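You operate a simulated robot arm through the tools that you are given. There is no shell and no other tool. Be economical: measure what you need, move in short steps, check, and stop when the job is done.

The job below is to be done with a simulated robot arm. You get a single attempt, and the scene is never put back.

TASK
Clean the ball of the card's stylus in the pot, then hang it back and shut its lid.

The check looks at the end state, three seconds after you hand in, the way a careful person would. Anything else that was tipped, shoved, dropped, spilled or broken makes it a failure. A push-on lid holds only when it is set on centred and level and pressed home; a screw cap is set on level and turned clockwise until tight.

THE ROBOT
A 6-joint arm with a two-finger parallel gripper, fixed in place. Base frame: the origin is at the foot of the arm, x ahead of it, y to its left, z up; the work surface is at about z = 710. Readings come in mm, degrees, newtons and seconds.
With the tool pointing down near the work surface it reaches from about 220 to 620 mm from the base axis. Its first joint turns from -66.0 to 66.0 degrees. Payload 2.7 kg.
The tool frame sits at the grasp point between the pads (the TCP): z along the fingers, y along the line on which they close. The tips reach 23 mm beyond it. Largest opening 94 mm; finger width 38, thickness 10; the body of the gripper, 54 by 96 mm, starts 39 mm behind the TCP.
Orientation is that of the tool frame in the base frame, as [roll, pitch, yaw] about the fixed x, y, z axes, in that order (R = Rz(yaw) Ry(pitch) Rx(roll)). With the fingers straight down and closing along the base's y, the tool's x points along the base's -x, its y along +y and its z along -z.

THE INTERFACE
- The arm moves only by the tool servo_tool. Its argument "steps" is a list that holds one entry, the list of rows, each a list of 7 numbers: the shift along the tool's x, y, z in units of 50 mm (1.0 is 50 mm), then the turn, a rotation vector about the tool's x, y, z in units of 4 degrees (1.0 is 4 degrees), then the closure, from 0 (fully open) to 1 (shut). In form: [[[tx, ty, tz, wx, wy, wz, grip], ...]]. A call has 1 to 10 rows; each row shifts and turns the commanded pose from where the row before left it, along the tool's axes as they then stand. A call with a number of a shift or a turn outside -1 to 1 is refused whole. Each row takes 0.2 s and may step no farther than 50 mm and 8.6 degrees from the row before; otherwise, or with a gripper value out of range, the whole call is refused. A pose out of reach is approached as far as the arm can. The call stops where the force on the tool passes 90 N (or 10 N more than at its start, if that is more) or the arm is blocked; 0.2 s more then pass. Each finger travels about 45 mm/s and halts on what it meets, pressing with about 28 N; the grip force reading is that of the motor and also rises with nothing between the fingers. The clock runs only during rows and for 0.2 s after the last one: add rows that do not move to give the fingers time. It gives the time, the measured TCP pose, the force on the tool (base axes), the opening and the grip force at its end, in the units of the frame above (readings bear some noise).
- Cameras (640 x 400 px; columns grow to the right, rows downward): "scene" is fixed at [62.6, -415.9, 1423.3]; the picture's right is [0.90, -0.44, 0.00], its down [-0.20, -0.41, -0.89] and it looks along [0.39, 0.80, -0.46] (base axes); focal length 310 px, centre (320, 200). "wrist" rides on the gripper at [86, 16, -74] in the tool frame; the picture's right is [-0.18, 0.98, 0.00], its down [-0.58, -0.11, -0.81] and it looks along [-0.79, -0.15, 0.59] (tool axes); focal length 243 px, centre (320, 200). There is no depth. A picture from a camera that has moved, and an enlarged one, comes with that camera's place and axes in the base frame and with its lens. The place of the scene camera against the robot may be out by one fixed shift of up to 12 mm in any direction.
- snapshot(camera): a new picture of that camera. No time passes.
- zoom(camera, box): a new picture of the part [left, top, right, bottom] of that camera's present view, enlarged. No time passes.
- job_done(): hands the job in; it is judged then, once.

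Go step by step. Nothing tells you positions but the pictures and the camera data: compare them with the known pose of the tool, close in by small moves and look again before you grip or let go. The budget is 120 turns and 84 pictures, counting those below and the enlarged ones. Unless the task says otherwise, let go and move clear before handing in, and close with one line.

The tools are called after "Emit:" as name(argument=value, ...) on one line, values as JSON. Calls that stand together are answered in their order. servo_tool: Moves the arm, as the interface text tells. Its arguments: {"type":"object","properties":{"steps":{"type":"array","items":{"type":"array","items":{"type":"array","items":{"type":"number"}}}}},"required":["steps"]} The other tools are called the same way: snapshot (camera) takes a picture; zoom (camera, box) takes an enlarged picture of a part of a camera's view; job_done () hands the job in.

At the start:

```text
t: 0.0
position: [345.1, 58.7, 1153.9]
tool_rot: [179.9, 0.0, -179.9]
wrist_force: [-0.5, -0.5, -0.5]
grip_width: 94.2
grasp_force: 0.1
```

scene: 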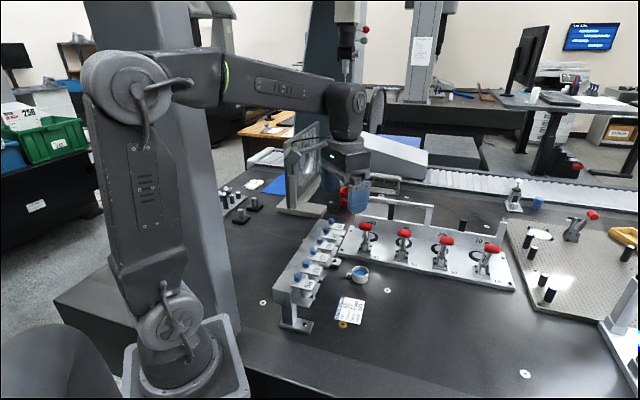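
wrist: 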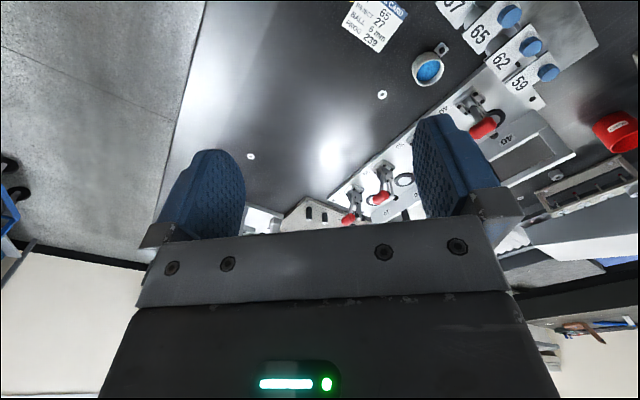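

I see a rack with numbered slots and blue-topped things, a small pot with blue liquid, and a card. I'll zoom in for details.

Emit:
zoom(camera="scene", box=[260, 200, 400, 340])

Emit:
zoom(camera="wrist", box=[330, 0, 610, 175])

Emit:
zoom(camera="scene", box=[320, 250, 400, 330])

```text
2.86 times, centred on (330, 270) of scene
camera zoom: at [62.6, -415.9, 1423.3], right [0.9, -0.44, 0.0], down [-0.2, -0.41, -0.89], along [0.39, 0.8, -0.46], focal length 886 px, centre (291, 0)
```

zoom: 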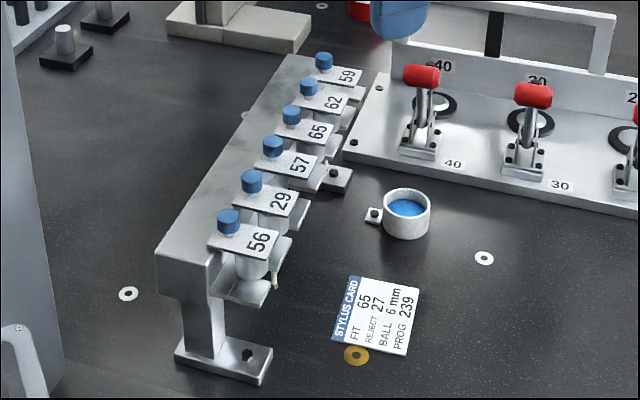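

```text
2.29 times, centred on (470, 88) of wrist
camera zoom: at [259.4, 73.7, 1227.3], right [0.18, 0.98, 0.0], down [0.58, -0.11, 0.81], along [0.79, -0.15, -0.59], focal length 555 px, centre (-23, 457)
```

zoom: 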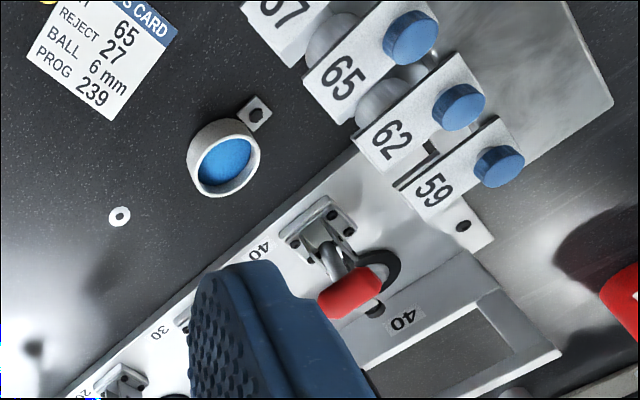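

```text
5.00 times, centred on (360, 290) of scene
camera zoom: at [62.6, -415.9, 1423.3], right [0.9, -0.44, 0.0], down [-0.2, -0.41, -0.89], along [0.39, 0.8, -0.46], focal length 1551 px, centre (120, -250)
```

zoom: 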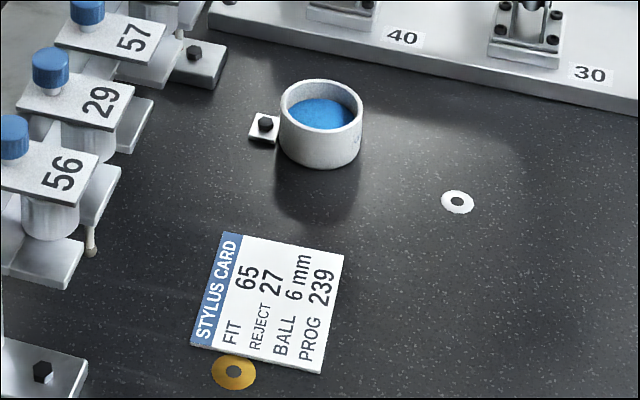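

Card says FIT 65, so station 65 at about (394,265,897) on a 45° rack; the pot is at about (530,243). I'll turn the wrist camera to look at the rack's front, at a safe height.

Emit:
servo_tool(steps=[[[0, 0, 0.2, 0, 0, -1, 0], [0, 0, 0.2, 0, 0, -1, 0], [0, 0, 0.2, 0, 0, -1, 0], [0, 0, 0.2, 0, 0, -1, 0], [0, 0, 0.2, 0, 0, -1, 0], [0, 0, 0.2, 0, 0, -1, 0], [0, 0, 0.2, 0, 0, -1, 0], [0, 0, 0.2, 0, 0, -1, 0], [0, 0, 0.2, 0, 0, -1, 0], [0, 0, 0.2, 0, 0, -1, 0]]])

Emit:
servo_tool(steps=[[[0, 0, 0, 0, 0, -1, 0], [0, 0, 0, 0, 0, -1, 0], [0, 0, 0, 0, 0, -1, 0], [0, 0, 0, 0, 0, -1, 0], [0, 0, 0, 0, 0, -1, 0], [0, 0, 0, 0, 0, -1, 0], [0, 0, 0, 0, 0, -1, 0], [0, 0, 0, 0, 0, -1, 0], [0, 0, 0, 0, 0, -1, 0], [0, 0, 0, 0, 0, -1, 0]]])

Emit:
servo_tool(steps=[[[0, 0, 0, 0, 0, -1, 0], [0, 0, 0, 0, 0, -1, 0], [0, -0.5, 0, 0, 0, -0.5, 0], [0, -0.5, 0, 0, 0, 0, 0], [0, -0.5, 0, 0, 0, 0, 0], [0, -0.5, 0, 0, 0, 0, 0]]])

Emit:
snapshot(camera="wrist")

```text
t: 2.2
position: [347.1, 58.9, 1052.7]
tool_rot: [179.9, 0.1, -139.8]
wrist_force: [0.0, -0.4, -0.5]
grip_width: 94.0
grasp_force: 0.2
```

```text
t: 4.4
position: [344.9, 59.8, 1053.4]
tool_rot: [-180.0, 0.0, -99.9]
wrist_force: [-0.7, -0.4, -0.1]
grip_width: 93.9
grasp_force: 0.0
```

```text
t: 5.8
position: [445.1, 56.8, 1053.3]
tool_rot: [179.9, 0.1, -90.0]
wrist_force: [0.7, 0.0, 0.5]
grip_width: 94.0
grasp_force: 0.0
```

```text
78 pictures are left
camera wrist: at [429.1, -30.1, 1127.4], right [-0.98, 0.18, 0.0], down [0.11, 0.58, 0.81], along [0.15, 0.79, -0.59], focal length 243 px, centre (320, 200)
```

wrist: 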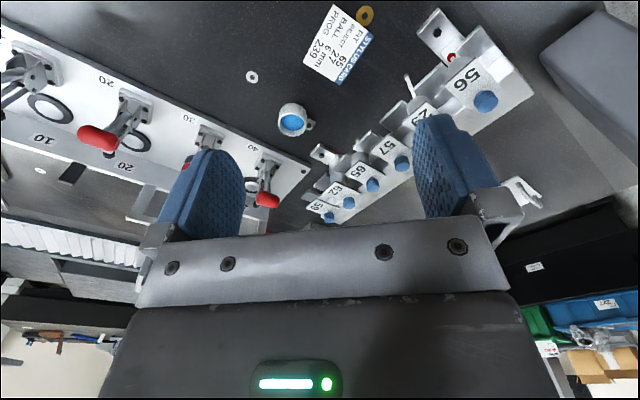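

The picture is upside down (its top looks steeply down). I'll turn a further 45° to see the rack from its front, closer in.

Emit:
servo_tool(steps=[[[-0.7, 0, 0.13, 0, 0, 0, 0], [-0.7, 0, 0.13, 0, 0, 0, 0], [-0.7, 0, 0.13, 0, 0, 0, 0], [-0.7, 0, 0.13, 0, 0, 0, 0], [-0.7, 0, 0.13, 0, 0, 0, 0], [0, 0, 0, 0, 0, -1, 0], [0, 0, 0, 0, 0, -1, 0], [0, 0, 0, 0, 0, -1, 0], [0, 0, 0, 0, 0, -1, 0], [0, 0, 0, 0, 0, -1, 0]]])

Emit:
servo_tool(steps=[[[0, 0, 0, 0, 0, -1, 0], [0, 0, 0, 0, 0, -1, 0], [0, 0, 0, 0, 0, -1, 0], [0, 0, 0, 0, 0, -1, 0], [0, 0, 0, 0, 0, -1, 0], [0, 0, 0, 0, 0, -1, 0], [0, 0, 0, 0, 0, -0.25, 0]]])

Emit:
snapshot(camera="wrist")

```text
t: 8.0
position: [446.3, 233.5, 1022.1]
tool_rot: [-179.9, 0.1, -69.9]
wrist_force: [0.7, -0.4, 0.3]
grip_width: 94.0
grasp_force: 0.1
```

```text
t: 9.6
position: [446.2, 233.4, 1022.4]
tool_rot: [-179.9, 0.1, -45.1]
wrist_force: [-0.9, 0.4, -0.2]
grip_width: 94.0
grasp_force: 0.1
```

```text
77 pictures are left
camera wrist: at [496.1, 159.3, 1095.3], right [-0.82, -0.57, 0.0], down [-0.34, 0.49, 0.81], along [-0.46, 0.67, -0.59], focal length 243 px, centre (320, 200)
```

wrist: 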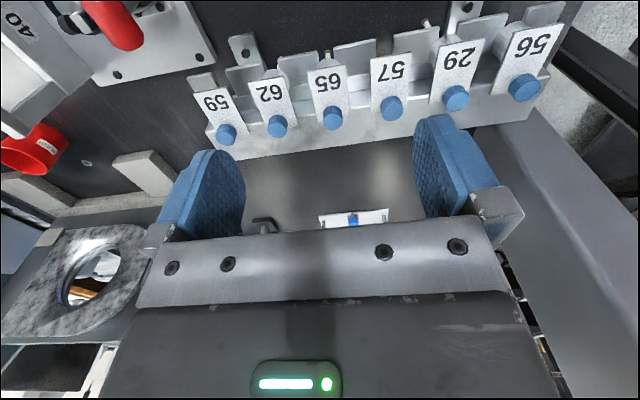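

Emit:
zoom(camera="wrist", box=[230, 0, 450, 138])

Emit:
zoom(camera="scene", box=[295, 215, 345, 265])

```text
2.90 times, centred on (340, 69) of wrist
camera zoom: at [496.1, 159.3, 1095.3], right [-0.82, -0.57, 0.0], down [-0.34, 0.49, 0.81], along [-0.46, 0.67, -0.59], focal length 703 px, centre (262, 580)
```

zoom: 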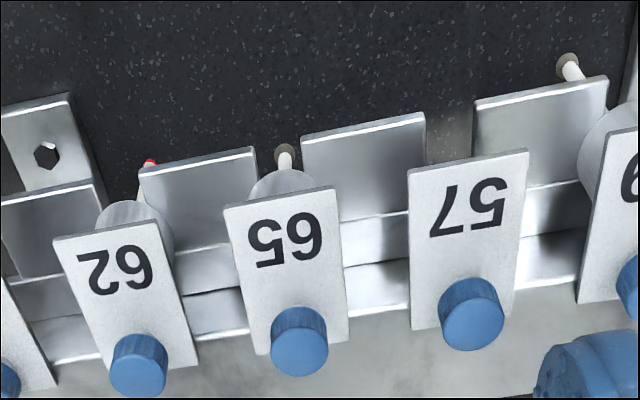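

```text
8.00 times, centred on (320, 240) of scene
camera zoom: at [62.6, -415.9, 1423.3], right [0.9, -0.44, 0.0], down [-0.2, -0.41, -0.89], along [0.39, 0.8, -0.46], focal length 2482 px, centre (320, -120)
```

zoom: 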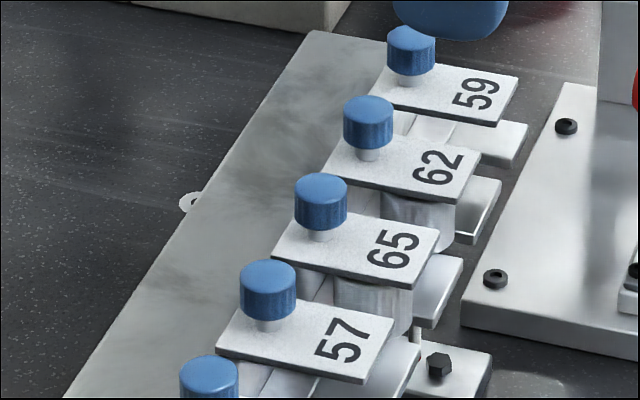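

I need to see how the lids and bodies are built, so I'll drop to rack height in front of 65 and tilt to look more horizontally.

Emit:
servo_tool(steps=[[[0.34, 0, 0.4, 0, 0, 0, 0], [0.34, 0, 0.4, 0, 0, 0, 0], [0, 0, 0.4, 0, 0, 0, 0], [0, 0, 0.4, 0, -1, 0, 0], [0, 0, 0, 0, -1, 0, 0], [0, 0, 0, 0, -1, 0, 0], [0, 0, 0, 0, -1, 0, 0], [0, 0, 0, 0, -1, 0, 0], [0, 0, 0, 0, -1, 0, 0], [0, 0, 0, 0, -1, 0, 0]]])

Emit:
snapshot(camera="wrist")

```text
t: 11.8
position: [469.9, 208.5, 942.2]
tool_rot: [-179.8, 28.1, -44.9]
wrist_force: [0.7, -0.5, -0.7]
grip_width: 94.0
grasp_force: 0.1
```

```text
74 pictures are left
camera wrist: at [537.3, 117.4, 965.8], right [-0.81, -0.58, 0.08], down [-0.02, 0.17, 0.99], along [-0.59, 0.8, -0.15], focal length 243 px, centre (320, 200)
```

wrist: 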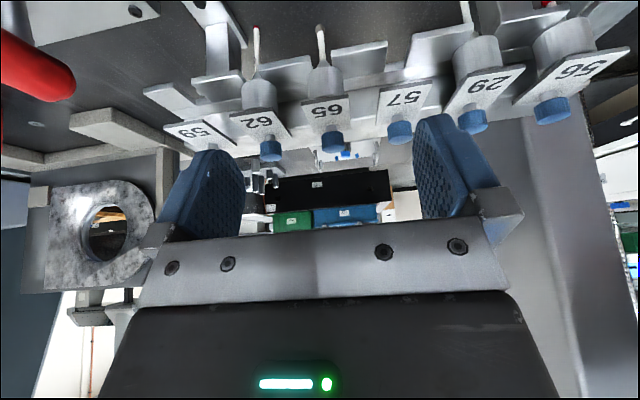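

Emit:
zoom(camera="wrist", box=[230, 10, 440, 170])

Emit:
servo_tool(steps=[[[0.8, 0, 0, 0, 0, 0, 0], [0, 0, 0.8, 0, 0, 0, 0]]])

Emit:
zoom(camera="wrist", box=[230, 0, 470, 190])

```text
2.50 times, centred on (335, 90) of wrist
camera zoom: at [537.3, 117.4, 965.8], right [-0.81, -0.58, 0.08], down [-0.02, 0.17, 0.99], along [-0.59, 0.8, -0.15], focal length 606 px, centre (282, 475)
```

zoom: 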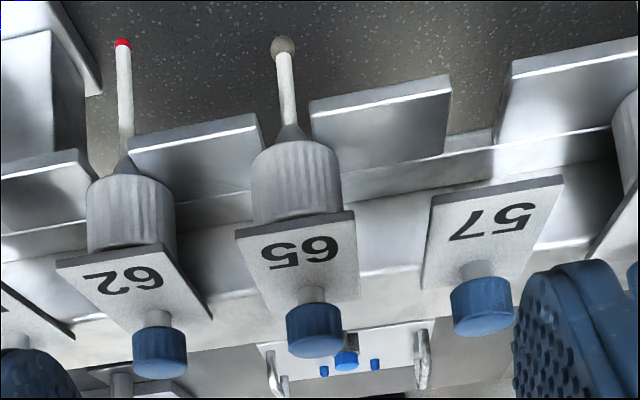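

```text
t: 12.4
position: [480.9, 195.7, 888.0]
tool_rot: [-180.0, 28.1, -44.9]
wrist_force: [0.0, 0.7, 0.0]
grip_width: 94.1
grasp_force: 0.2
```

```text
2.11 times, centred on (350, 95) of wrist
camera zoom: at [549.9, 105.1, 911.9], right [-0.81, -0.58, 0.08], down [-0.02, 0.17, 0.99], along [-0.59, 0.8, -0.15], focal length 511 px, centre (257, 421)
```

zoom: 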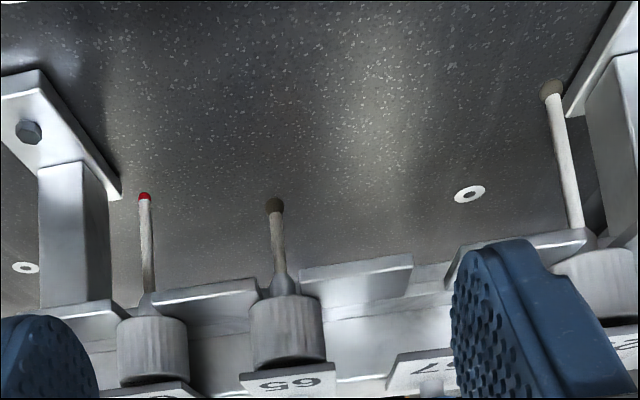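

Emit:
zoom(camera="scene", box=[280, 255, 330, 305])

Emit:
servo_tool(steps=[[[-0.6, 0, -0.6, 0, 0, 0, 0], [0, 0, 0, 0, -1, 0, 0], [0, 0, 0, 0, -1, 0, 0]]])

Emit:
zoom(camera="wrist", box=[230, 50, 450, 190])

```text
8.00 times, centred on (305, 280) of scene
camera zoom: at [62.6, -415.9, 1423.3], right [0.9, -0.44, 0.0], down [-0.2, -0.41, -0.89], along [0.39, 0.8, -0.46], focal length 2482 px, centre (440, -440)
```

zoom: 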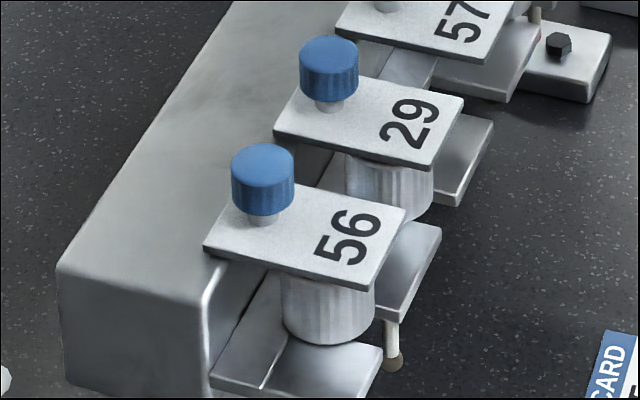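

```text
t: 13.2
position: [473.8, 207.2, 929.2]
tool_rot: [-179.9, 36.1, -45.0]
wrist_force: [0.5, -0.4, -0.4]
grip_width: 94.1
grasp_force: 0.0
```

```text
2.86 times, centred on (340, 120) of wrist
camera zoom: at [542.4, 113.4, 937.3], right [-0.8, -0.59, 0.11], down [0.08, 0.07, 0.99], along [-0.59, 0.8, -0.01], focal length 693 px, centre (263, 429)
```

zoom: 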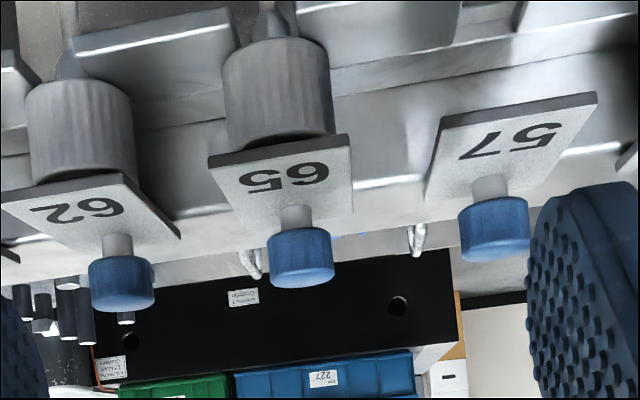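

The lid is a number plate lying on the beam edge and body top, with a blue knob at its back. I'll go upright above knob 65 and look closely.

Emit:
servo_tool(steps=[[[0, 0, -0.3, 0, 1, 0, 0], [0, 0, -0.3, 0, 1, 0, 0], [0, 0, 0, 0, 1, 0, 0], [0, 0, 0, 0, 1, 0, 0], [0, 0, 0, 0, 1, 0, 0], [0, 0, 0, 0, 1, 0, 0], [0, 0, 0, 0, 1, 0, 0], [0, 0, 0, 0, 1, 0, 0], [0, 0, 0, 0, 1, 0, 0]]])

Emit:
servo_tool(steps=[[[-0.4, 0.15, -0.1, 0, 0, 0, 0], [-0.4, 0.15, 0, 0, 0, 0, 0], [-0.4, 0, 0, 0, 0, 0, 0], [-0.35, 0, 0, 0, 0, 0, 0]]])

Emit:
zoom(camera="wrist", box=[220, 20, 420, 180])

```text
t: 15.2
position: [484.7, 193.2, 953.6]
tool_rot: [-179.9, 0.0, -45.0]
wrist_force: [0.7, -0.8, -1.1]
grip_width: 93.6
grasp_force: 0.1
```

```text
t: 16.2
position: [418.7, 238.8, 957.4]
tool_rot: [-179.9, 0.1, -45.0]
wrist_force: [0.8, -0.7, -0.4]
grip_width: 94.0
grasp_force: 0.1
```

```text
2.50 times, centred on (320, 100) of wrist
camera zoom: at [468.9, 165.3, 1031.7], right [-0.83, -0.56, 0.0], down [-0.33, 0.49, 0.81], along [-0.45, 0.67, -0.59], focal length 606 px, centre (320, 450)
```

zoom: 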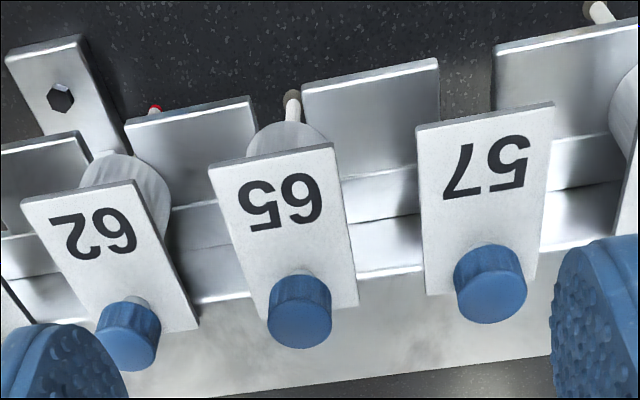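

Knob 65 triangulates to about (404,273,885), roughly 19 mm across. I'll move over it with a narrowed opening and check alignment.

Emit:
servo_tool(steps=[[[-0.35, -0.14, 0, 0, 0, 0, 0.6], [-0.34, -0.14, 0, 0, 0, 0, 0.6], [0, 0, 0.4, 0, 0, 0, 0.6], [0, 0, 0, 0, 0, 0, 0.6]]])

Emit:
snapshot(camera="wrist")

Emit:
zoom(camera="scene", box=[280, 190, 360, 270])

```text
t: 17.2
position: [404.5, 273.3, 936.2]
tool_rot: [-180.0, 0.1, -45.0]
wrist_force: [0.8, 0.8, 0.5]
grip_width: 37.5
grasp_force: 0.1
```

```text
68 pictures are left
camera wrist: at [454.5, 199.8, 1010.1], right [-0.83, -0.56, 0.0], down [-0.33, 0.49, 0.81], along [-0.46, 0.67, -0.59], focal length 243 px, centre (320, 200)
```

wrist: 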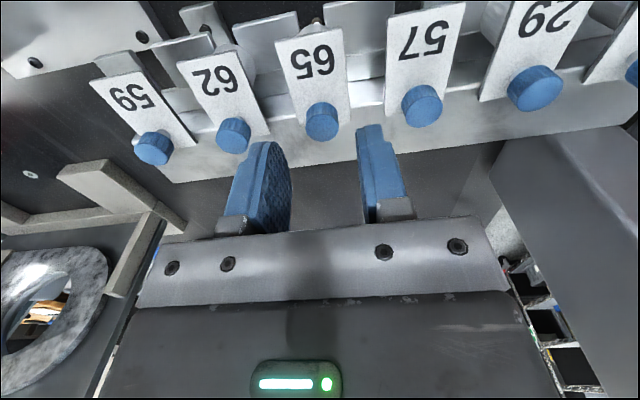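

```text
5.00 times, centred on (320, 230) of scene
camera zoom: at [62.6, -415.9, 1423.3], right [0.9, -0.44, 0.0], down [-0.2, -0.41, -0.89], along [0.39, 0.8, -0.46], focal length 1551 px, centre (320, 50)
```

zoom: 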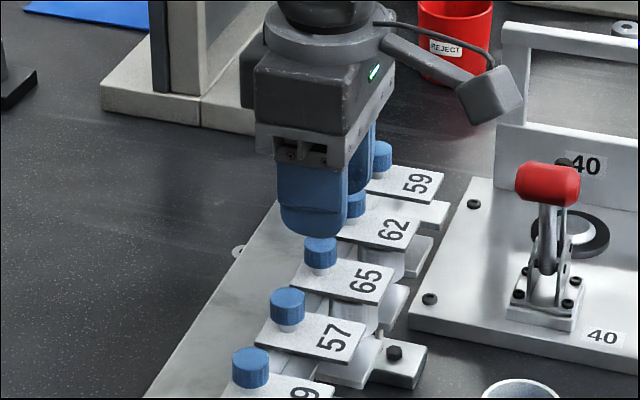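

Aligned on knob 65. Descend, checking force, then close.

Emit:
servo_tool(steps=[[[-0.02, 0, 0.3, 0, 0, 0, 0.6], [-0.02, 0, 0.2, 0, 0, 0, 0.6], [0, 0, 0.2, 0, 0, 0, 0.6], [0, 0, 0, 0, 0, 0, 0.6]]])

Emit:
zoom(camera="scene", box=[290, 200, 350, 260])

Emit:
zoom(camera="wrist", box=[200, 50, 440, 230])

```text
t: 18.2
position: [402.4, 273.4, 901.4]
tool_rot: [-179.9, 0.1, -45.0]
wrist_force: [-0.1, 0.3, -0.2]
grip_width: 37.7
grasp_force: 0.2
```

```text
6.67 times, centred on (320, 230) of scene
camera zoom: at [62.6, -415.9, 1423.3], right [0.9, -0.44, 0.0], down [-0.2, -0.41, -0.89], along [0.39, 0.8, -0.46], focal length 2068 px, centre (320, 0)
```

zoom: 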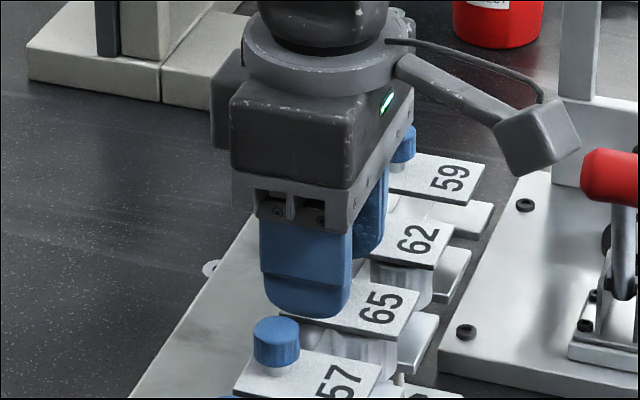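

```text
2.22 times, centred on (320, 140) of wrist
camera zoom: at [452.6, 199.8, 975.2], right [-0.83, -0.56, 0.0], down [-0.33, 0.49, 0.81], along [-0.46, 0.67, -0.59], focal length 539 px, centre (320, 333)
```

zoom: 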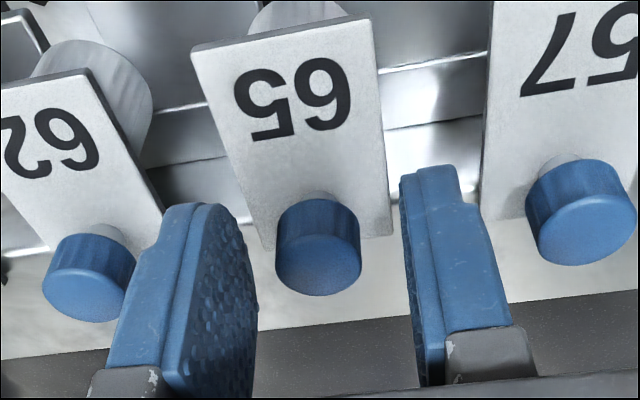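

Centred. Close on the knob.

Emit:
servo_tool(steps=[[[0, 0, 0, 0, 0, 0, 1], [0, 0, 0, 0, 0, 0, 1], [0, 0, 0, 0, 0, 0, 1], [0, 0, 0, 0, 0, 0, 1]]])

Emit:
zoom(camera="wrist", box=[200, 50, 440, 230])

```text
t: 19.2
position: [402.8, 274.5, 902.3]
tool_rot: [-179.8, 0.1, -45.0]
wrist_force: [8.4, 8.4, 0.5]
grip_width: 19.7
grasp_force: 27.2
```

```text
2.22 times, centred on (320, 140) of wrist
camera zoom: at [453.0, 200.3, 975.4], right [-0.83, -0.56, 0.0], down [-0.34, 0.49, 0.81], along [-0.45, 0.67, -0.59], focal length 539 px, centre (320, 333)
```

zoom: 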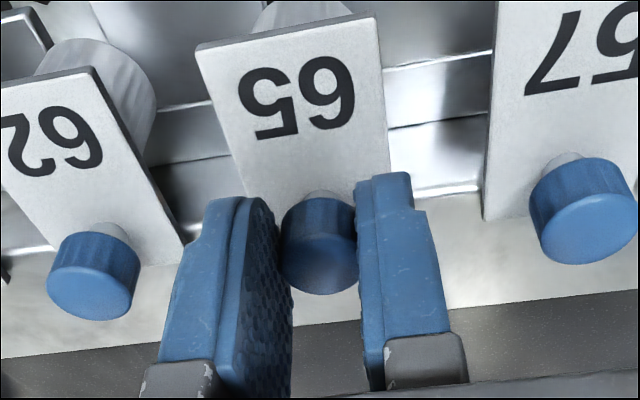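

Gripped, 19.7 mm. I'll probe gently how the lid moves: first a small backward slide.

Emit:
servo_tool(steps=[[[-0.03, -0.02, 0, 0, 0, 0, 1], [-0.03, 0, 0, 0, 0, 0, 1], [-0.03, 0, 0, 0, 0, 0, 1]]])

Emit:
zoom(camera="wrist", box=[200, 50, 440, 230])

```text
t: 20.0
position: [400.5, 277.1, 901.5]
tool_rot: [179.9, 0.1, -45.0]
wrist_force: [1.7, 0.4, -0.4]
grip_width: 19.5
grasp_force: 28.4
```

```text
2.22 times, centred on (320, 140) of wrist
camera zoom: at [450.2, 203.6, 975.5], right [-0.83, -0.56, 0.0], down [-0.33, 0.49, 0.81], along [-0.46, 0.67, -0.59], focal length 539 px, centre (320, 333)
```

zoom: 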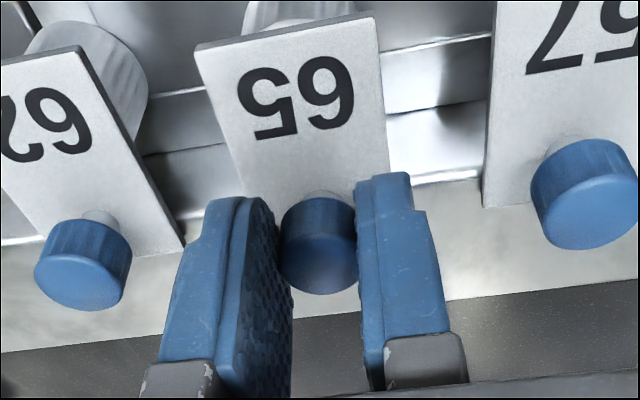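

It slides back freely with no force. Continue sliding in small steps.

Emit:
servo_tool(steps=[[[-0.08, 0, 0, 0, 0, 0, 1], [-0.08, 0, 0, 0, 0, 0, 1], [-0.08, 0, 0, 0, 0, 0, 1], [-0.08, 0, 0, 0, 0, 0, 1]]])

Emit:
zoom(camera="wrist", box=[200, 50, 440, 230])

```text
t: 21.0
position: [388.9, 290.1, 902.3]
tool_rot: [179.8, 0.2, -45.0]
wrist_force: [-1.5, -2.5, 0.4]
grip_width: 19.3
grasp_force: 28.0
```

```text
2.22 times, centred on (320, 140) of wrist
camera zoom: at [438.4, 215.6, 975.5], right [-0.83, -0.56, 0.0], down [-0.33, 0.49, 0.81], along [-0.46, 0.67, -0.59], focal length 539 px, centre (320, 333)
```

zoom: 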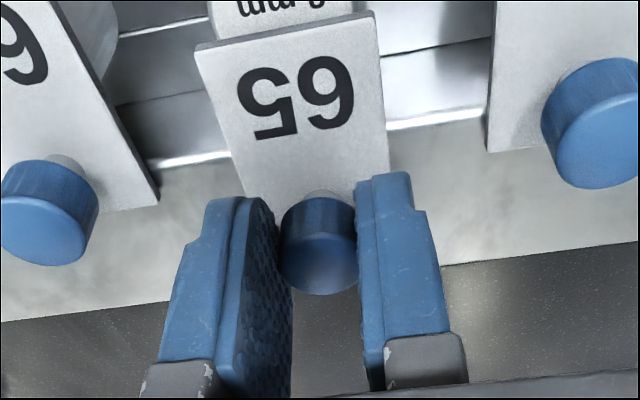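

Emit:
servo_tool(steps=[[[-0.08, 0, 0, 0, 0, 0, 1], [-0.08, 0, 0, 0, 0, 0, 1], [-0.08, 0, 0, 0, 0, 0, 1], [-0.08, 0, 0, 0, 0, 0, 1]]])

Emit:
snapshot(camera="wrist")

```text
t: 22.0
position: [377.1, 300.4, 902.6]
tool_rot: [179.9, 0.2, -45.1]
wrist_force: [-6.6, -6.1, -0.5]
grip_width: 19.5
grasp_force: 28.5
```

```text
61 pictures are left
camera wrist: at [427.1, 227.0, 975.7], right [-0.83, -0.56, 0.0], down [-0.33, 0.49, 0.81], along [-0.46, 0.66, -0.59], focal length 243 px, centre (320, 200)
```

wrist: 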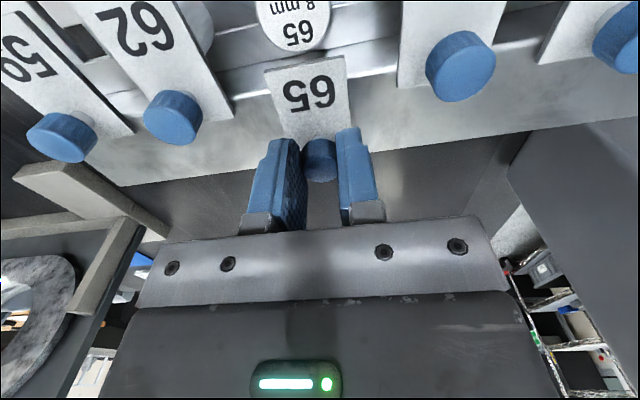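

Emit:
zoom(camera="wrist", box=[230, 0, 360, 80])

Emit:
zoom(camera="scene", box=[300, 220, 350, 265])

Emit:
zoom(camera="scene", box=[330, 290, 370, 330])

```text
4.92 times, centred on (295, 40) of wrist
camera zoom: at [427.1, 227.0, 975.7], right [-0.83, -0.56, 0.0], down [-0.33, 0.49, 0.81], along [-0.46, 0.66, -0.59], focal length 1194 px, centre (443, 988)
```

zoom: 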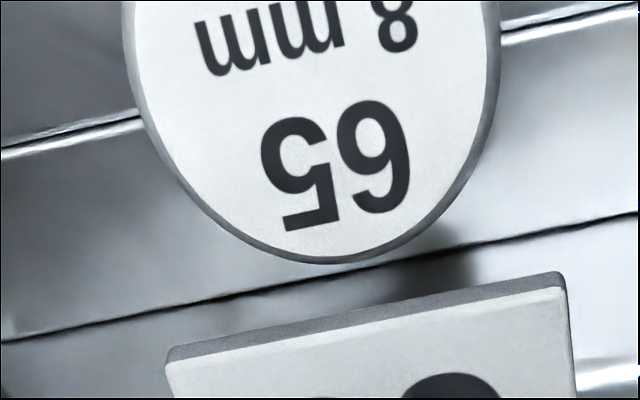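

```text
8.89 times, centred on (325, 242) of scene
camera zoom: at [62.7, -415.9, 1423.3], right [0.9, -0.44, 0.0], down [-0.2, -0.41, -0.89], along [0.39, 0.8, -0.46], focal length 2758 px, centre (276, -178)
```

zoom: 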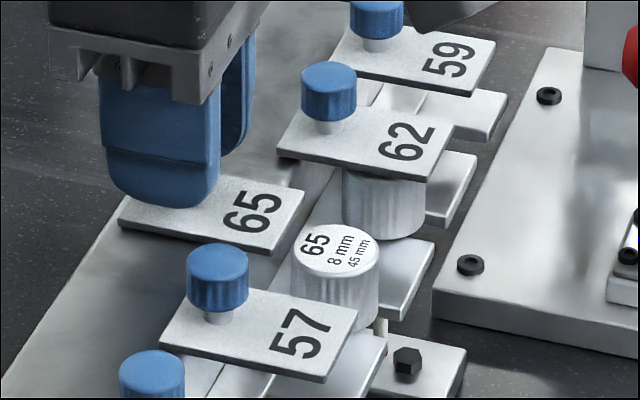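

```text
10.00 times, centred on (350, 310) of scene
camera zoom: at [62.7, -415.9, 1423.3], right [0.9, -0.44, 0.0], down [-0.2, -0.41, -0.89], along [0.39, 0.8, -0.46], focal length 3102 px, centre (20, -900)
```

zoom: 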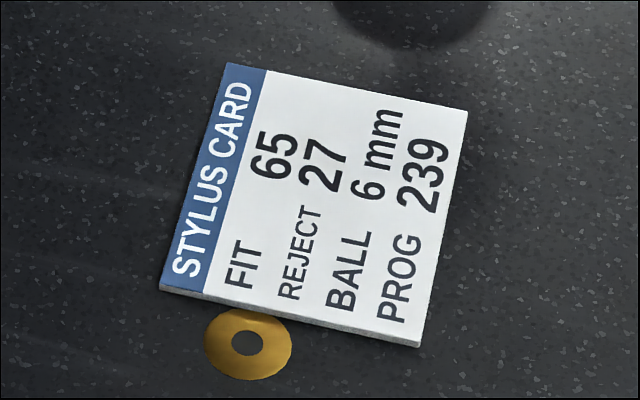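

The stylus cap reads 65, matching the card's FIT 65. I'll relieve the side force and slide the lid a bit further to find its stop.

Emit:
servo_tool(steps=[[[-0.06, 0.015, 0, 0, 0, 0, 1], [-0.06, 0, 0, 0, 0, 0, 1], [-0.06, 0, 0, 0, 0, 0, 1]]])

Emit:
snapshot(camera="wrist")

```text
t: 22.8
position: [372.4, 304.8, 902.6]
tool_rot: [179.9, 0.0, -45.1]
wrist_force: [4.2, -15.0, 1.1]
grip_width: 19.2
grasp_force: 28.4
```

```text
57 pictures are left
camera wrist: at [421.8, 231.8, 976.0], right [-0.83, -0.56, 0.0], down [-0.33, 0.49, 0.81], along [-0.45, 0.67, -0.59], focal length 243 px, centre (320, 200)
```

wrist: 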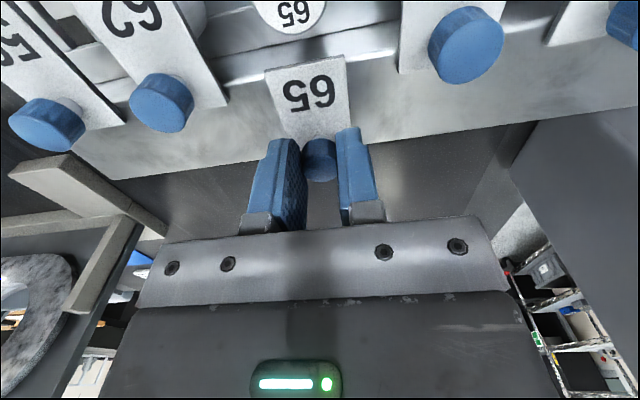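

Lid is at its back stop (about 43 mm of travel). Release, lift, and move forward to view the cap.

Emit:
servo_tool(steps=[[[0.03, 0, 0, 0, 0, 0, 1], [0, 0, 0, 0, 0, 0, 0.6], [0, 0, 0, 0, 0, 0, 0.6], [0, 0, 0, 0, 0, 0, 0.6], [0, 0, -0.5, 0, 0, 0, 0.6], [0, 0, -0.7, 0, 0, 0, 0.4], [0.6, 0, 0, 0, 0, 0, 0.4], [0.6, 0, 0, 0, 0, 0, 0.4]]])

Emit:
snapshot(camera="wrist")

```text
t: 24.6
position: [415.8, 263.7, 964.2]
tool_rot: [-179.9, 0.1, -45.0]
wrist_force: [-0.1, 0.0, 0.1]
grip_width: 56.5
grasp_force: 0.0
```

```text
56 pictures are left
camera wrist: at [465.3, 190.4, 1037.9], right [-0.83, -0.56, 0.0], down [-0.33, 0.49, 0.81], along [-0.46, 0.67, -0.59], focal length 243 px, centre (320, 200)
```

wrist: 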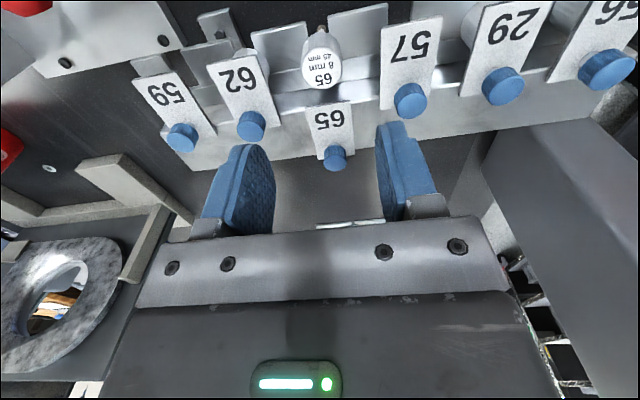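

Emit:
zoom(camera="wrist", box=[240, 0, 400, 120])

Emit:
zoom(camera="scene", box=[300, 220, 350, 270])

```text
3.33 times, centred on (320, 60) of wrist
camera zoom: at [465.3, 190.4, 1037.9], right [-0.83, -0.56, 0.0], down [-0.33, 0.49, 0.81], along [-0.46, 0.67, -0.59], focal length 809 px, centre (320, 667)
```

zoom: 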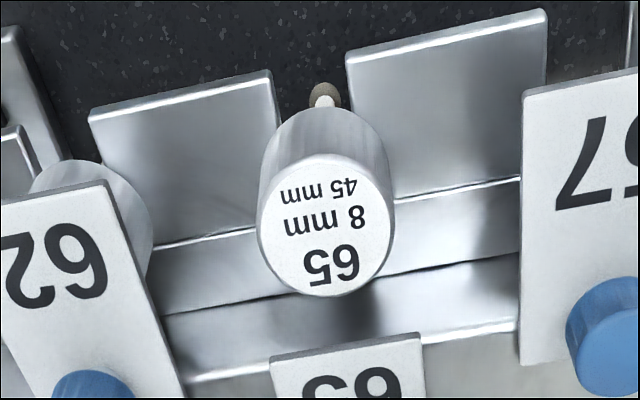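

```text
8.00 times, centred on (325, 245) of scene
camera zoom: at [62.6, -415.9, 1423.3], right [0.9, -0.44, 0.0], down [-0.2, -0.41, -0.89], along [0.39, 0.8, -0.46], focal length 2482 px, centre (280, -160)
```

zoom: 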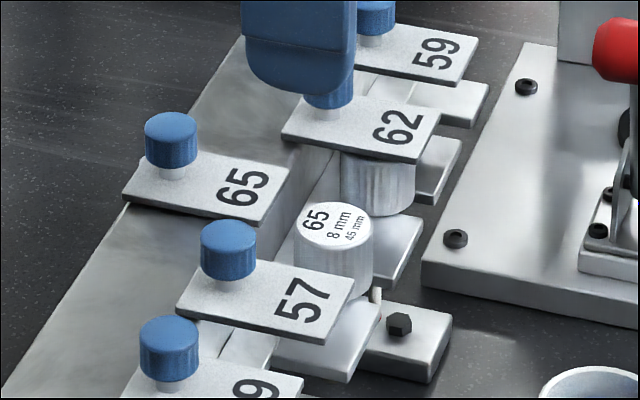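

Cap 65 is at about (418,259), top z≈865, 28 mm across, resting on two prongs at z≈838. I'll centre over it, descend part way and check.

Emit:
servo_tool(steps=[[[0.16, 0.03, 0, 0, 0, 0, 0.5], [0, 0, 0.5, 0, 0, 0, 0.5], [0, 0, 0.5, 0, 0, 0, 0.5], [0, 0, 0, 0, 0, 0, 0.5]]])

Emit:
snapshot(camera="wrist")

Emit:
zoom(camera="scene", box=[295, 205, 355, 265])

```text
t: 25.6
position: [418.8, 256.9, 913.5]
tool_rot: [-179.9, 0.0, -45.1]
wrist_force: [0.1, 1.0, 1.2]
grip_width: 47.1
grasp_force: 0.1
```

```text
53 pictures are left
camera wrist: at [469.2, 182.7, 987.2], right [-0.83, -0.56, 0.0], down [-0.33, 0.49, 0.81], along [-0.45, 0.67, -0.59], focal length 243 px, centre (320, 200)
```

wrist: 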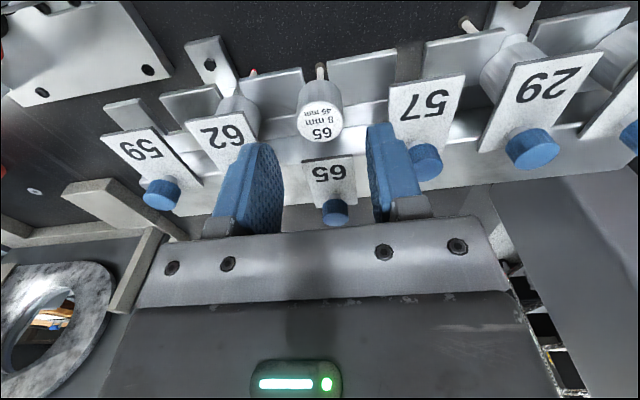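

```text
6.67 times, centred on (325, 235) of scene
camera zoom: at [62.6, -415.9, 1423.3], right [0.9, -0.44, 0.0], down [-0.2, -0.41, -0.89], along [0.39, 0.8, -0.46], focal length 2068 px, centre (287, -33)
```

zoom: 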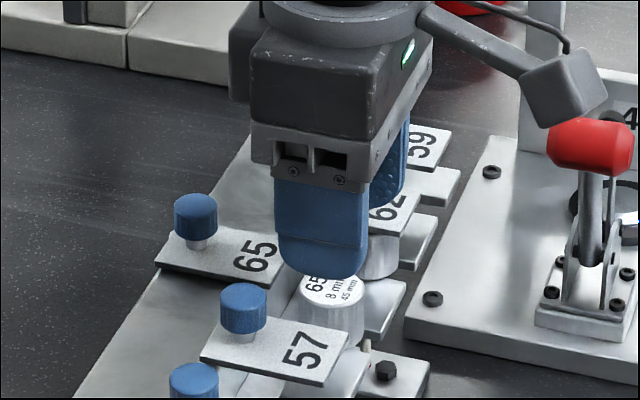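

Centred on the cap. Descend to grip height.

Emit:
servo_tool(steps=[[[0.02, 0, 0.3, 0, 0, 0, 0.5], [0, 0, 0.3, 0, 0, 0, 0.5], [0, 0, 0.15, 0, 0, 0, 0.5], [0, 0, 0.15, 0, 0, 0, 0.5]]])

Emit:
zoom(camera="wrist", box=[200, 60, 440, 240])

Emit:
zoom(camera="scene", box=[295, 205, 355, 265])

```text
t: 26.6
position: [420.6, 254.3, 869.1]
tool_rot: [-179.9, 0.1, -45.0]
wrist_force: [0.8, -1.0, 0.3]
grip_width: 47.2
grasp_force: 0.1
```

```text
2.22 times, centred on (320, 150) of wrist
camera zoom: at [470.0, 181.1, 941.6], right [-0.83, -0.56, 0.0], down [-0.33, 0.49, 0.81], along [-0.45, 0.67, -0.59], focal length 539 px, centre (320, 311)
```

zoom: 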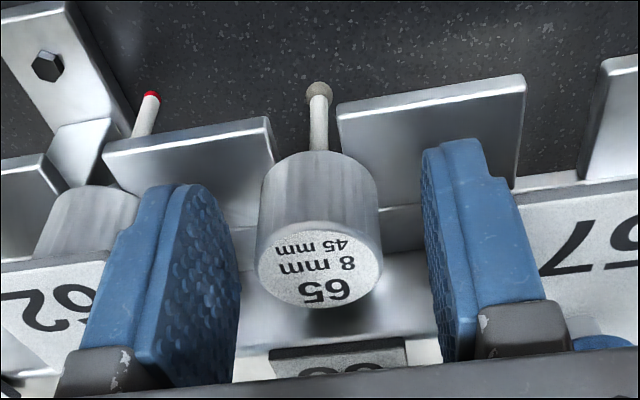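

```text
6.67 times, centred on (325, 235) of scene
camera zoom: at [62.6, -415.9, 1423.3], right [0.9, -0.44, 0.0], down [-0.2, -0.41, -0.89], along [0.39, 0.8, -0.46], focal length 2068 px, centre (287, -33)
```

zoom: 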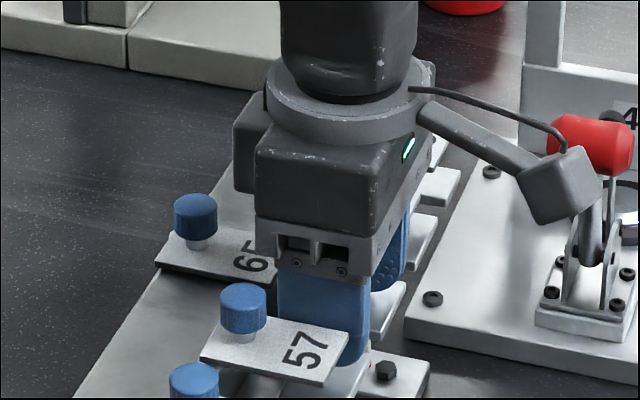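

Body sits about 2–3 mm toward the left finger; shift, then close gently.

Emit:
servo_tool(steps=[[[0, -0.05, 0.02, 0, 0, 0, 0.5], [0, 0, 0, 0, 0, 0, 0.65], [0, 0, 0, 0, 0, 0, 0.65]]])

Emit:
zoom(camera="wrist", box=[200, 60, 440, 240])

```text
t: 27.4
position: [421.7, 255.8, 867.6]
tool_rot: [-179.9, 0.1, -45.0]
wrist_force: [-0.5, 0.2, 0.6]
grip_width: 33.0
grasp_force: 0.1
```

```text
2.22 times, centred on (320, 150) of wrist
camera zoom: at [471.2, 183.6, 940.5], right [-0.83, -0.56, 0.0], down [-0.33, 0.49, 0.81], along [-0.46, 0.67, -0.59], focal length 539 px, centre (320, 311)
```

zoom: 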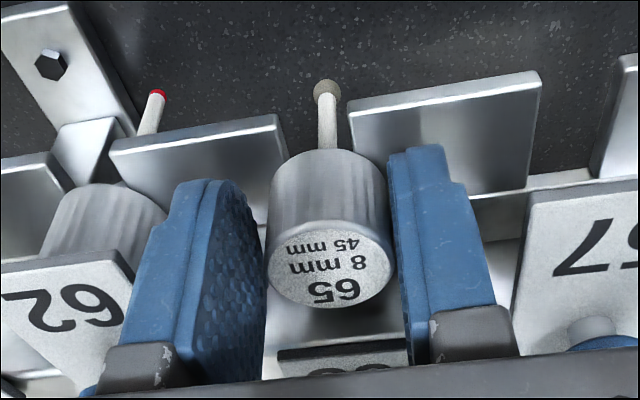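

Centred. Close fully and lift slightly.

Emit:
servo_tool(steps=[[[0, 0, 0, 0, 0, 0, 1], [0, 0, 0, 0, 0, 0, 1], [0, 0, 0, 0, 0, 0, 1]]])

Emit:
servo_tool(steps=[[[0, 0, -0.1, 0, 0, 0, 1], [0, 0, -0.1, 0, 0, 0, 1], [0, 0, 0, 0, 0, 0, 1]]])

Emit:
zoom(camera="wrist", box=[200, 60, 440, 240])

```text
t: 28.2
position: [421.3, 258.4, 868.4]
tool_rot: [-179.8, 0.0, -45.0]
wrist_force: [-0.6, 1.5, 2.7]
grip_width: 28.5
grasp_force: 28.1
```

```text
t: 29.0
position: [421.4, 257.9, 876.9]
tool_rot: [-179.9, 0.1, -45.1]
wrist_force: [-0.9, 0.7, 0.5]
grip_width: 28.4
grasp_force: 28.1
```

```text
2.22 times, centred on (320, 150) of wrist
camera zoom: at [471.4, 184.2, 950.0], right [-0.83, -0.56, 0.0], down [-0.33, 0.49, 0.81], along [-0.46, 0.67, -0.59], focal length 539 px, centre (320, 311)
```

zoom: 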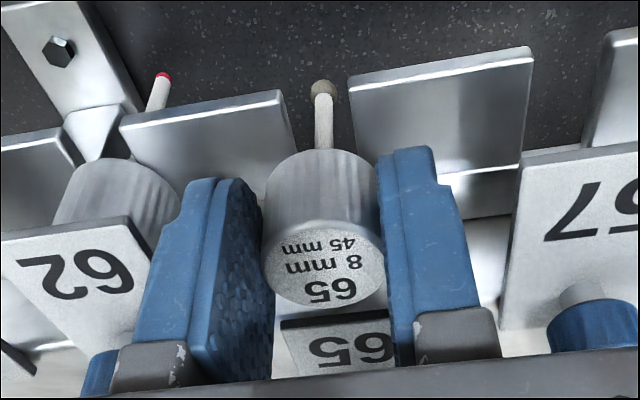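

Lifted freely. Now slide it out forward, clear of the prongs, and raise a bit.

Emit:
servo_tool(steps=[[[0.2, 0, -0.05, 0, 0, 0, 1], [0.3, 0, 0, 0, 0, 0, 1], [0.4, 0, 0, 0, 0, 0, 1], [0.5, 0, -0.2, 0, 0, 0, 1], [0, 0, -0.5, 0, 0, 0, 1], [0, 0, 0, 0, 0, 0, 1]]])

Emit:
snapshot(camera="wrist")

Emit:
snapshot(camera="scene")

```text
t: 30.4
position: [471.9, 207.8, 913.8]
tool_rot: [-179.9, 0.1, -45.1]
wrist_force: [0.1, 0.8, -1.0]
grip_width: 28.3
grasp_force: 28.0
```

```text
47 pictures are left
camera wrist: at [521.5, 133.9, 987.0], right [-0.83, -0.56, 0.0], down [-0.33, 0.49, 0.81], along [-0.46, 0.67, -0.59], focal length 243 px, centre (320, 200)
```

wrist: 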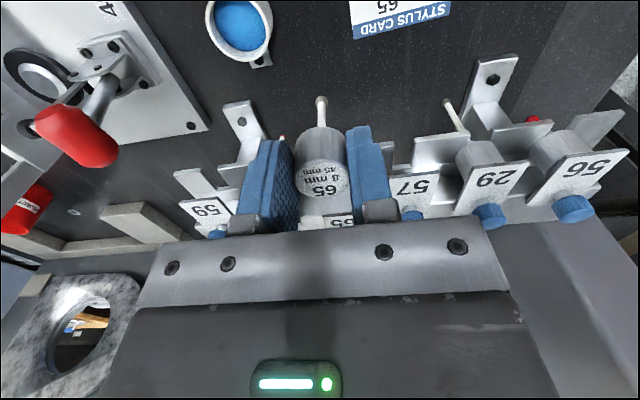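

```text
46 pictures are left
```

scene: 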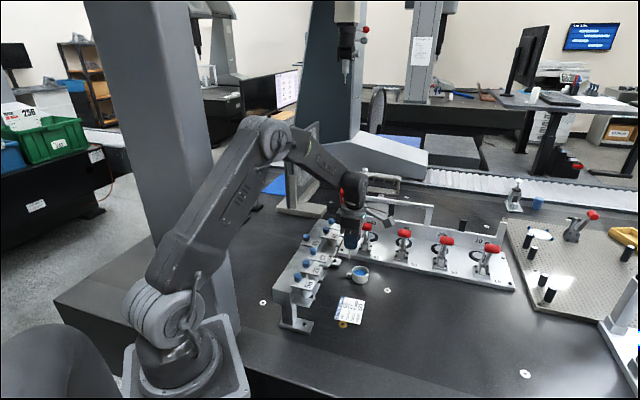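

Stylus is out. Pot centre triangulates to about (531,243). Move over it and descend partway for a check.

Emit:
servo_tool(steps=[[[0.1, -0.4, 0, 0, 0, 0, 1], [0.1, -0.4, 0, 0, 0, 0, 1], [0.13, -0.4, 0, 0, 0, 0, 1], [0, -0.12, 0.3, 0, 0, 0, 1], [0, 0, 0.4, 0, 0, 0, 1], [0, 0, 0.4, 0, 0, 0, 1], [0, 0, 0, 0, 0, 0, 1]]])

Emit:
zoom(camera="wrist", box=[200, 0, 440, 200])

Emit:
zoom(camera="scene", box=[330, 230, 390, 290])

```text
t: 32.0
position: [531.1, 243.9, 858.5]
tool_rot: [-180.0, 0.1, -45.0]
wrist_force: [0.2, 0.8, -0.2]
grip_width: 28.3
grasp_force: 28.5
```

```text
2.00 times, centred on (320, 100) of wrist
camera zoom: at [580.1, 169.8, 933.3], right [-0.83, -0.56, 0.0], down [-0.33, 0.49, 0.81], along [-0.46, 0.67, -0.59], focal length 485 px, centre (320, 400)
```

zoom: 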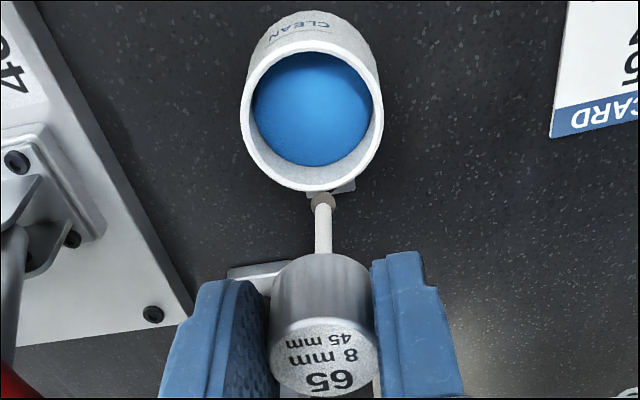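

```text
6.67 times, centred on (360, 260) of scene
camera zoom: at [62.6, -415.9, 1423.3], right [0.9, -0.44, 0.0], down [-0.2, -0.41, -0.89], along [0.39, 0.8, -0.46], focal length 2068 px, centre (53, -200)
```

zoom: 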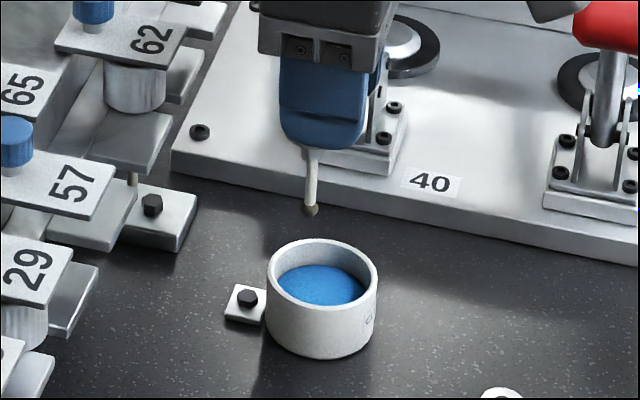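

The pot reads "CLEAN" and the ball is nearly above it. I'll descend to just above the rim, then compare both views at close depth.

Emit:
servo_tool(steps=[[[0.04, -0.06, 0.2, 0, 0, 0, 1], [0, 0, 0.2, 0, 0, 0, 1], [0, 0, 0.2, 0, 0, 0, 1], [0, 0, 0, 0, 0, 0, 1]]])

Emit:
zoom(camera="wrist", box=[240, 0, 400, 130])

Emit:
zoom(camera="scene", box=[340, 240, 380, 290])

```text
t: 33.0
position: [534.9, 244.3, 829.9]
tool_rot: [-179.8, 0.1, -45.0]
wrist_force: [-0.9, -0.7, -0.3]
grip_width: 28.1
grasp_force: 27.9
```

```text
3.08 times, centred on (320, 65) of wrist
camera zoom: at [583.6, 170.1, 902.6], right [-0.83, -0.56, 0.0], down [-0.34, 0.49, 0.81], along [-0.45, 0.67, -0.59], focal length 746 px, centre (320, 615)
```

zoom: 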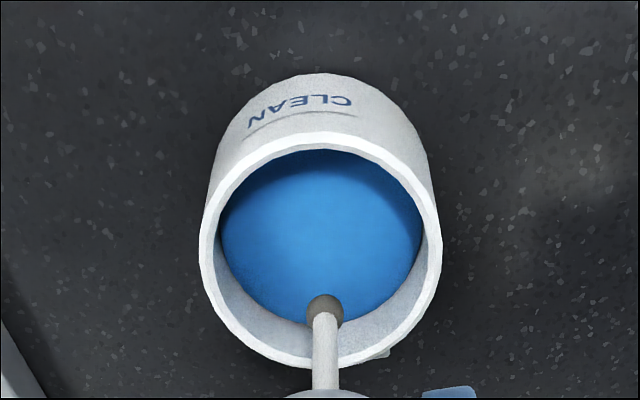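

```text
8.00 times, centred on (360, 265) of scene
camera zoom: at [62.6, -415.9, 1423.3], right [0.9, -0.44, 0.0], down [-0.2, -0.41, -0.89], along [0.39, 0.8, -0.46], focal length 2482 px, centre (0, -320)
```

zoom: 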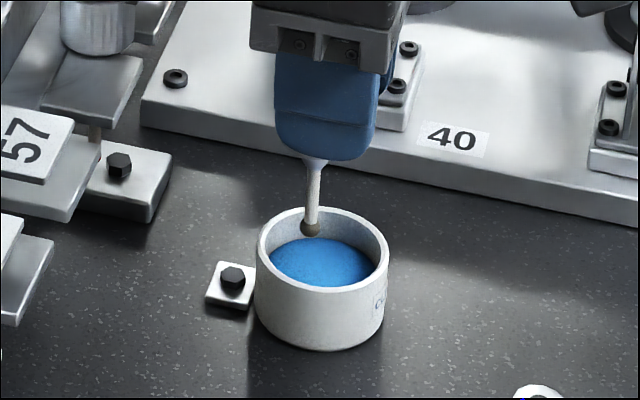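

The views put the ball about 12 mm above the rim and ~5 mm short of centre toward the rack. Shift outward 5 mm, descend 12 mm and look.

Emit:
servo_tool(steps=[[[0.1, 0, 0, 0, 0, 0, 1], [0, 0, 0.12, 0, 0, 0, 1], [0, 0, 0.12, 0, 0, 0, 1], [0, 0, 0, 0, 0, 0, 1]]])

Emit:
zoom(camera="wrist", box=[240, 0, 400, 130])

Emit:
zoom(camera="scene", box=[340, 240, 380, 290])

```text
t: 34.0
position: [537.2, 240.1, 817.1]
tool_rot: [-179.8, 0.2, -45.0]
wrist_force: [0.8, 0.5, -0.8]
grip_width: 28.4
grasp_force: 27.3
```

```text
3.08 times, centred on (320, 65) of wrist
camera zoom: at [587.3, 166.9, 890.6], right [-0.83, -0.56, 0.0], down [-0.33, 0.49, 0.81], along [-0.45, 0.67, -0.59], focal length 746 px, centre (320, 615)
```

zoom: 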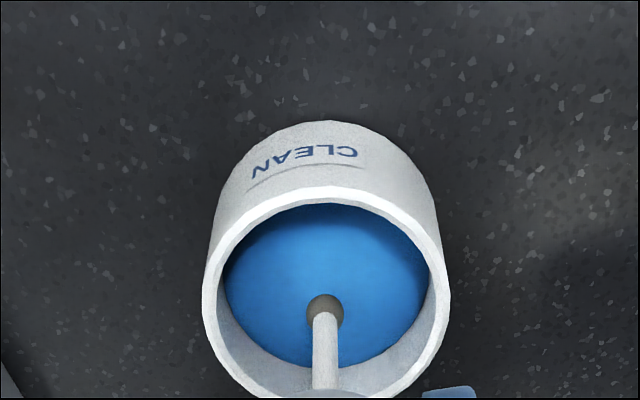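

```text
8.00 times, centred on (360, 265) of scene
camera zoom: at [62.6, -415.9, 1423.3], right [0.9, -0.44, 0.0], down [-0.2, -0.41, -0.89], along [0.39, 0.8, -0.46], focal length 2482 px, centre (0, -320)
```

zoom: 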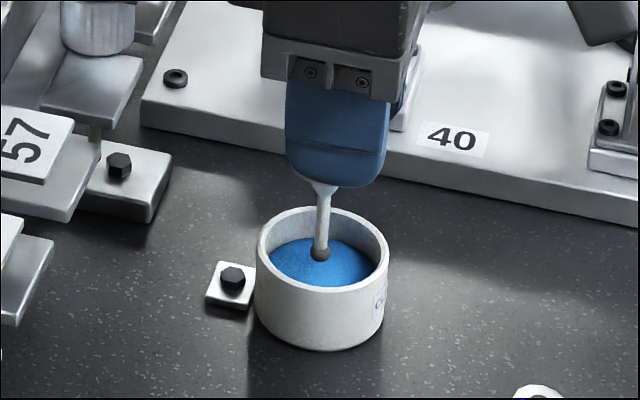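

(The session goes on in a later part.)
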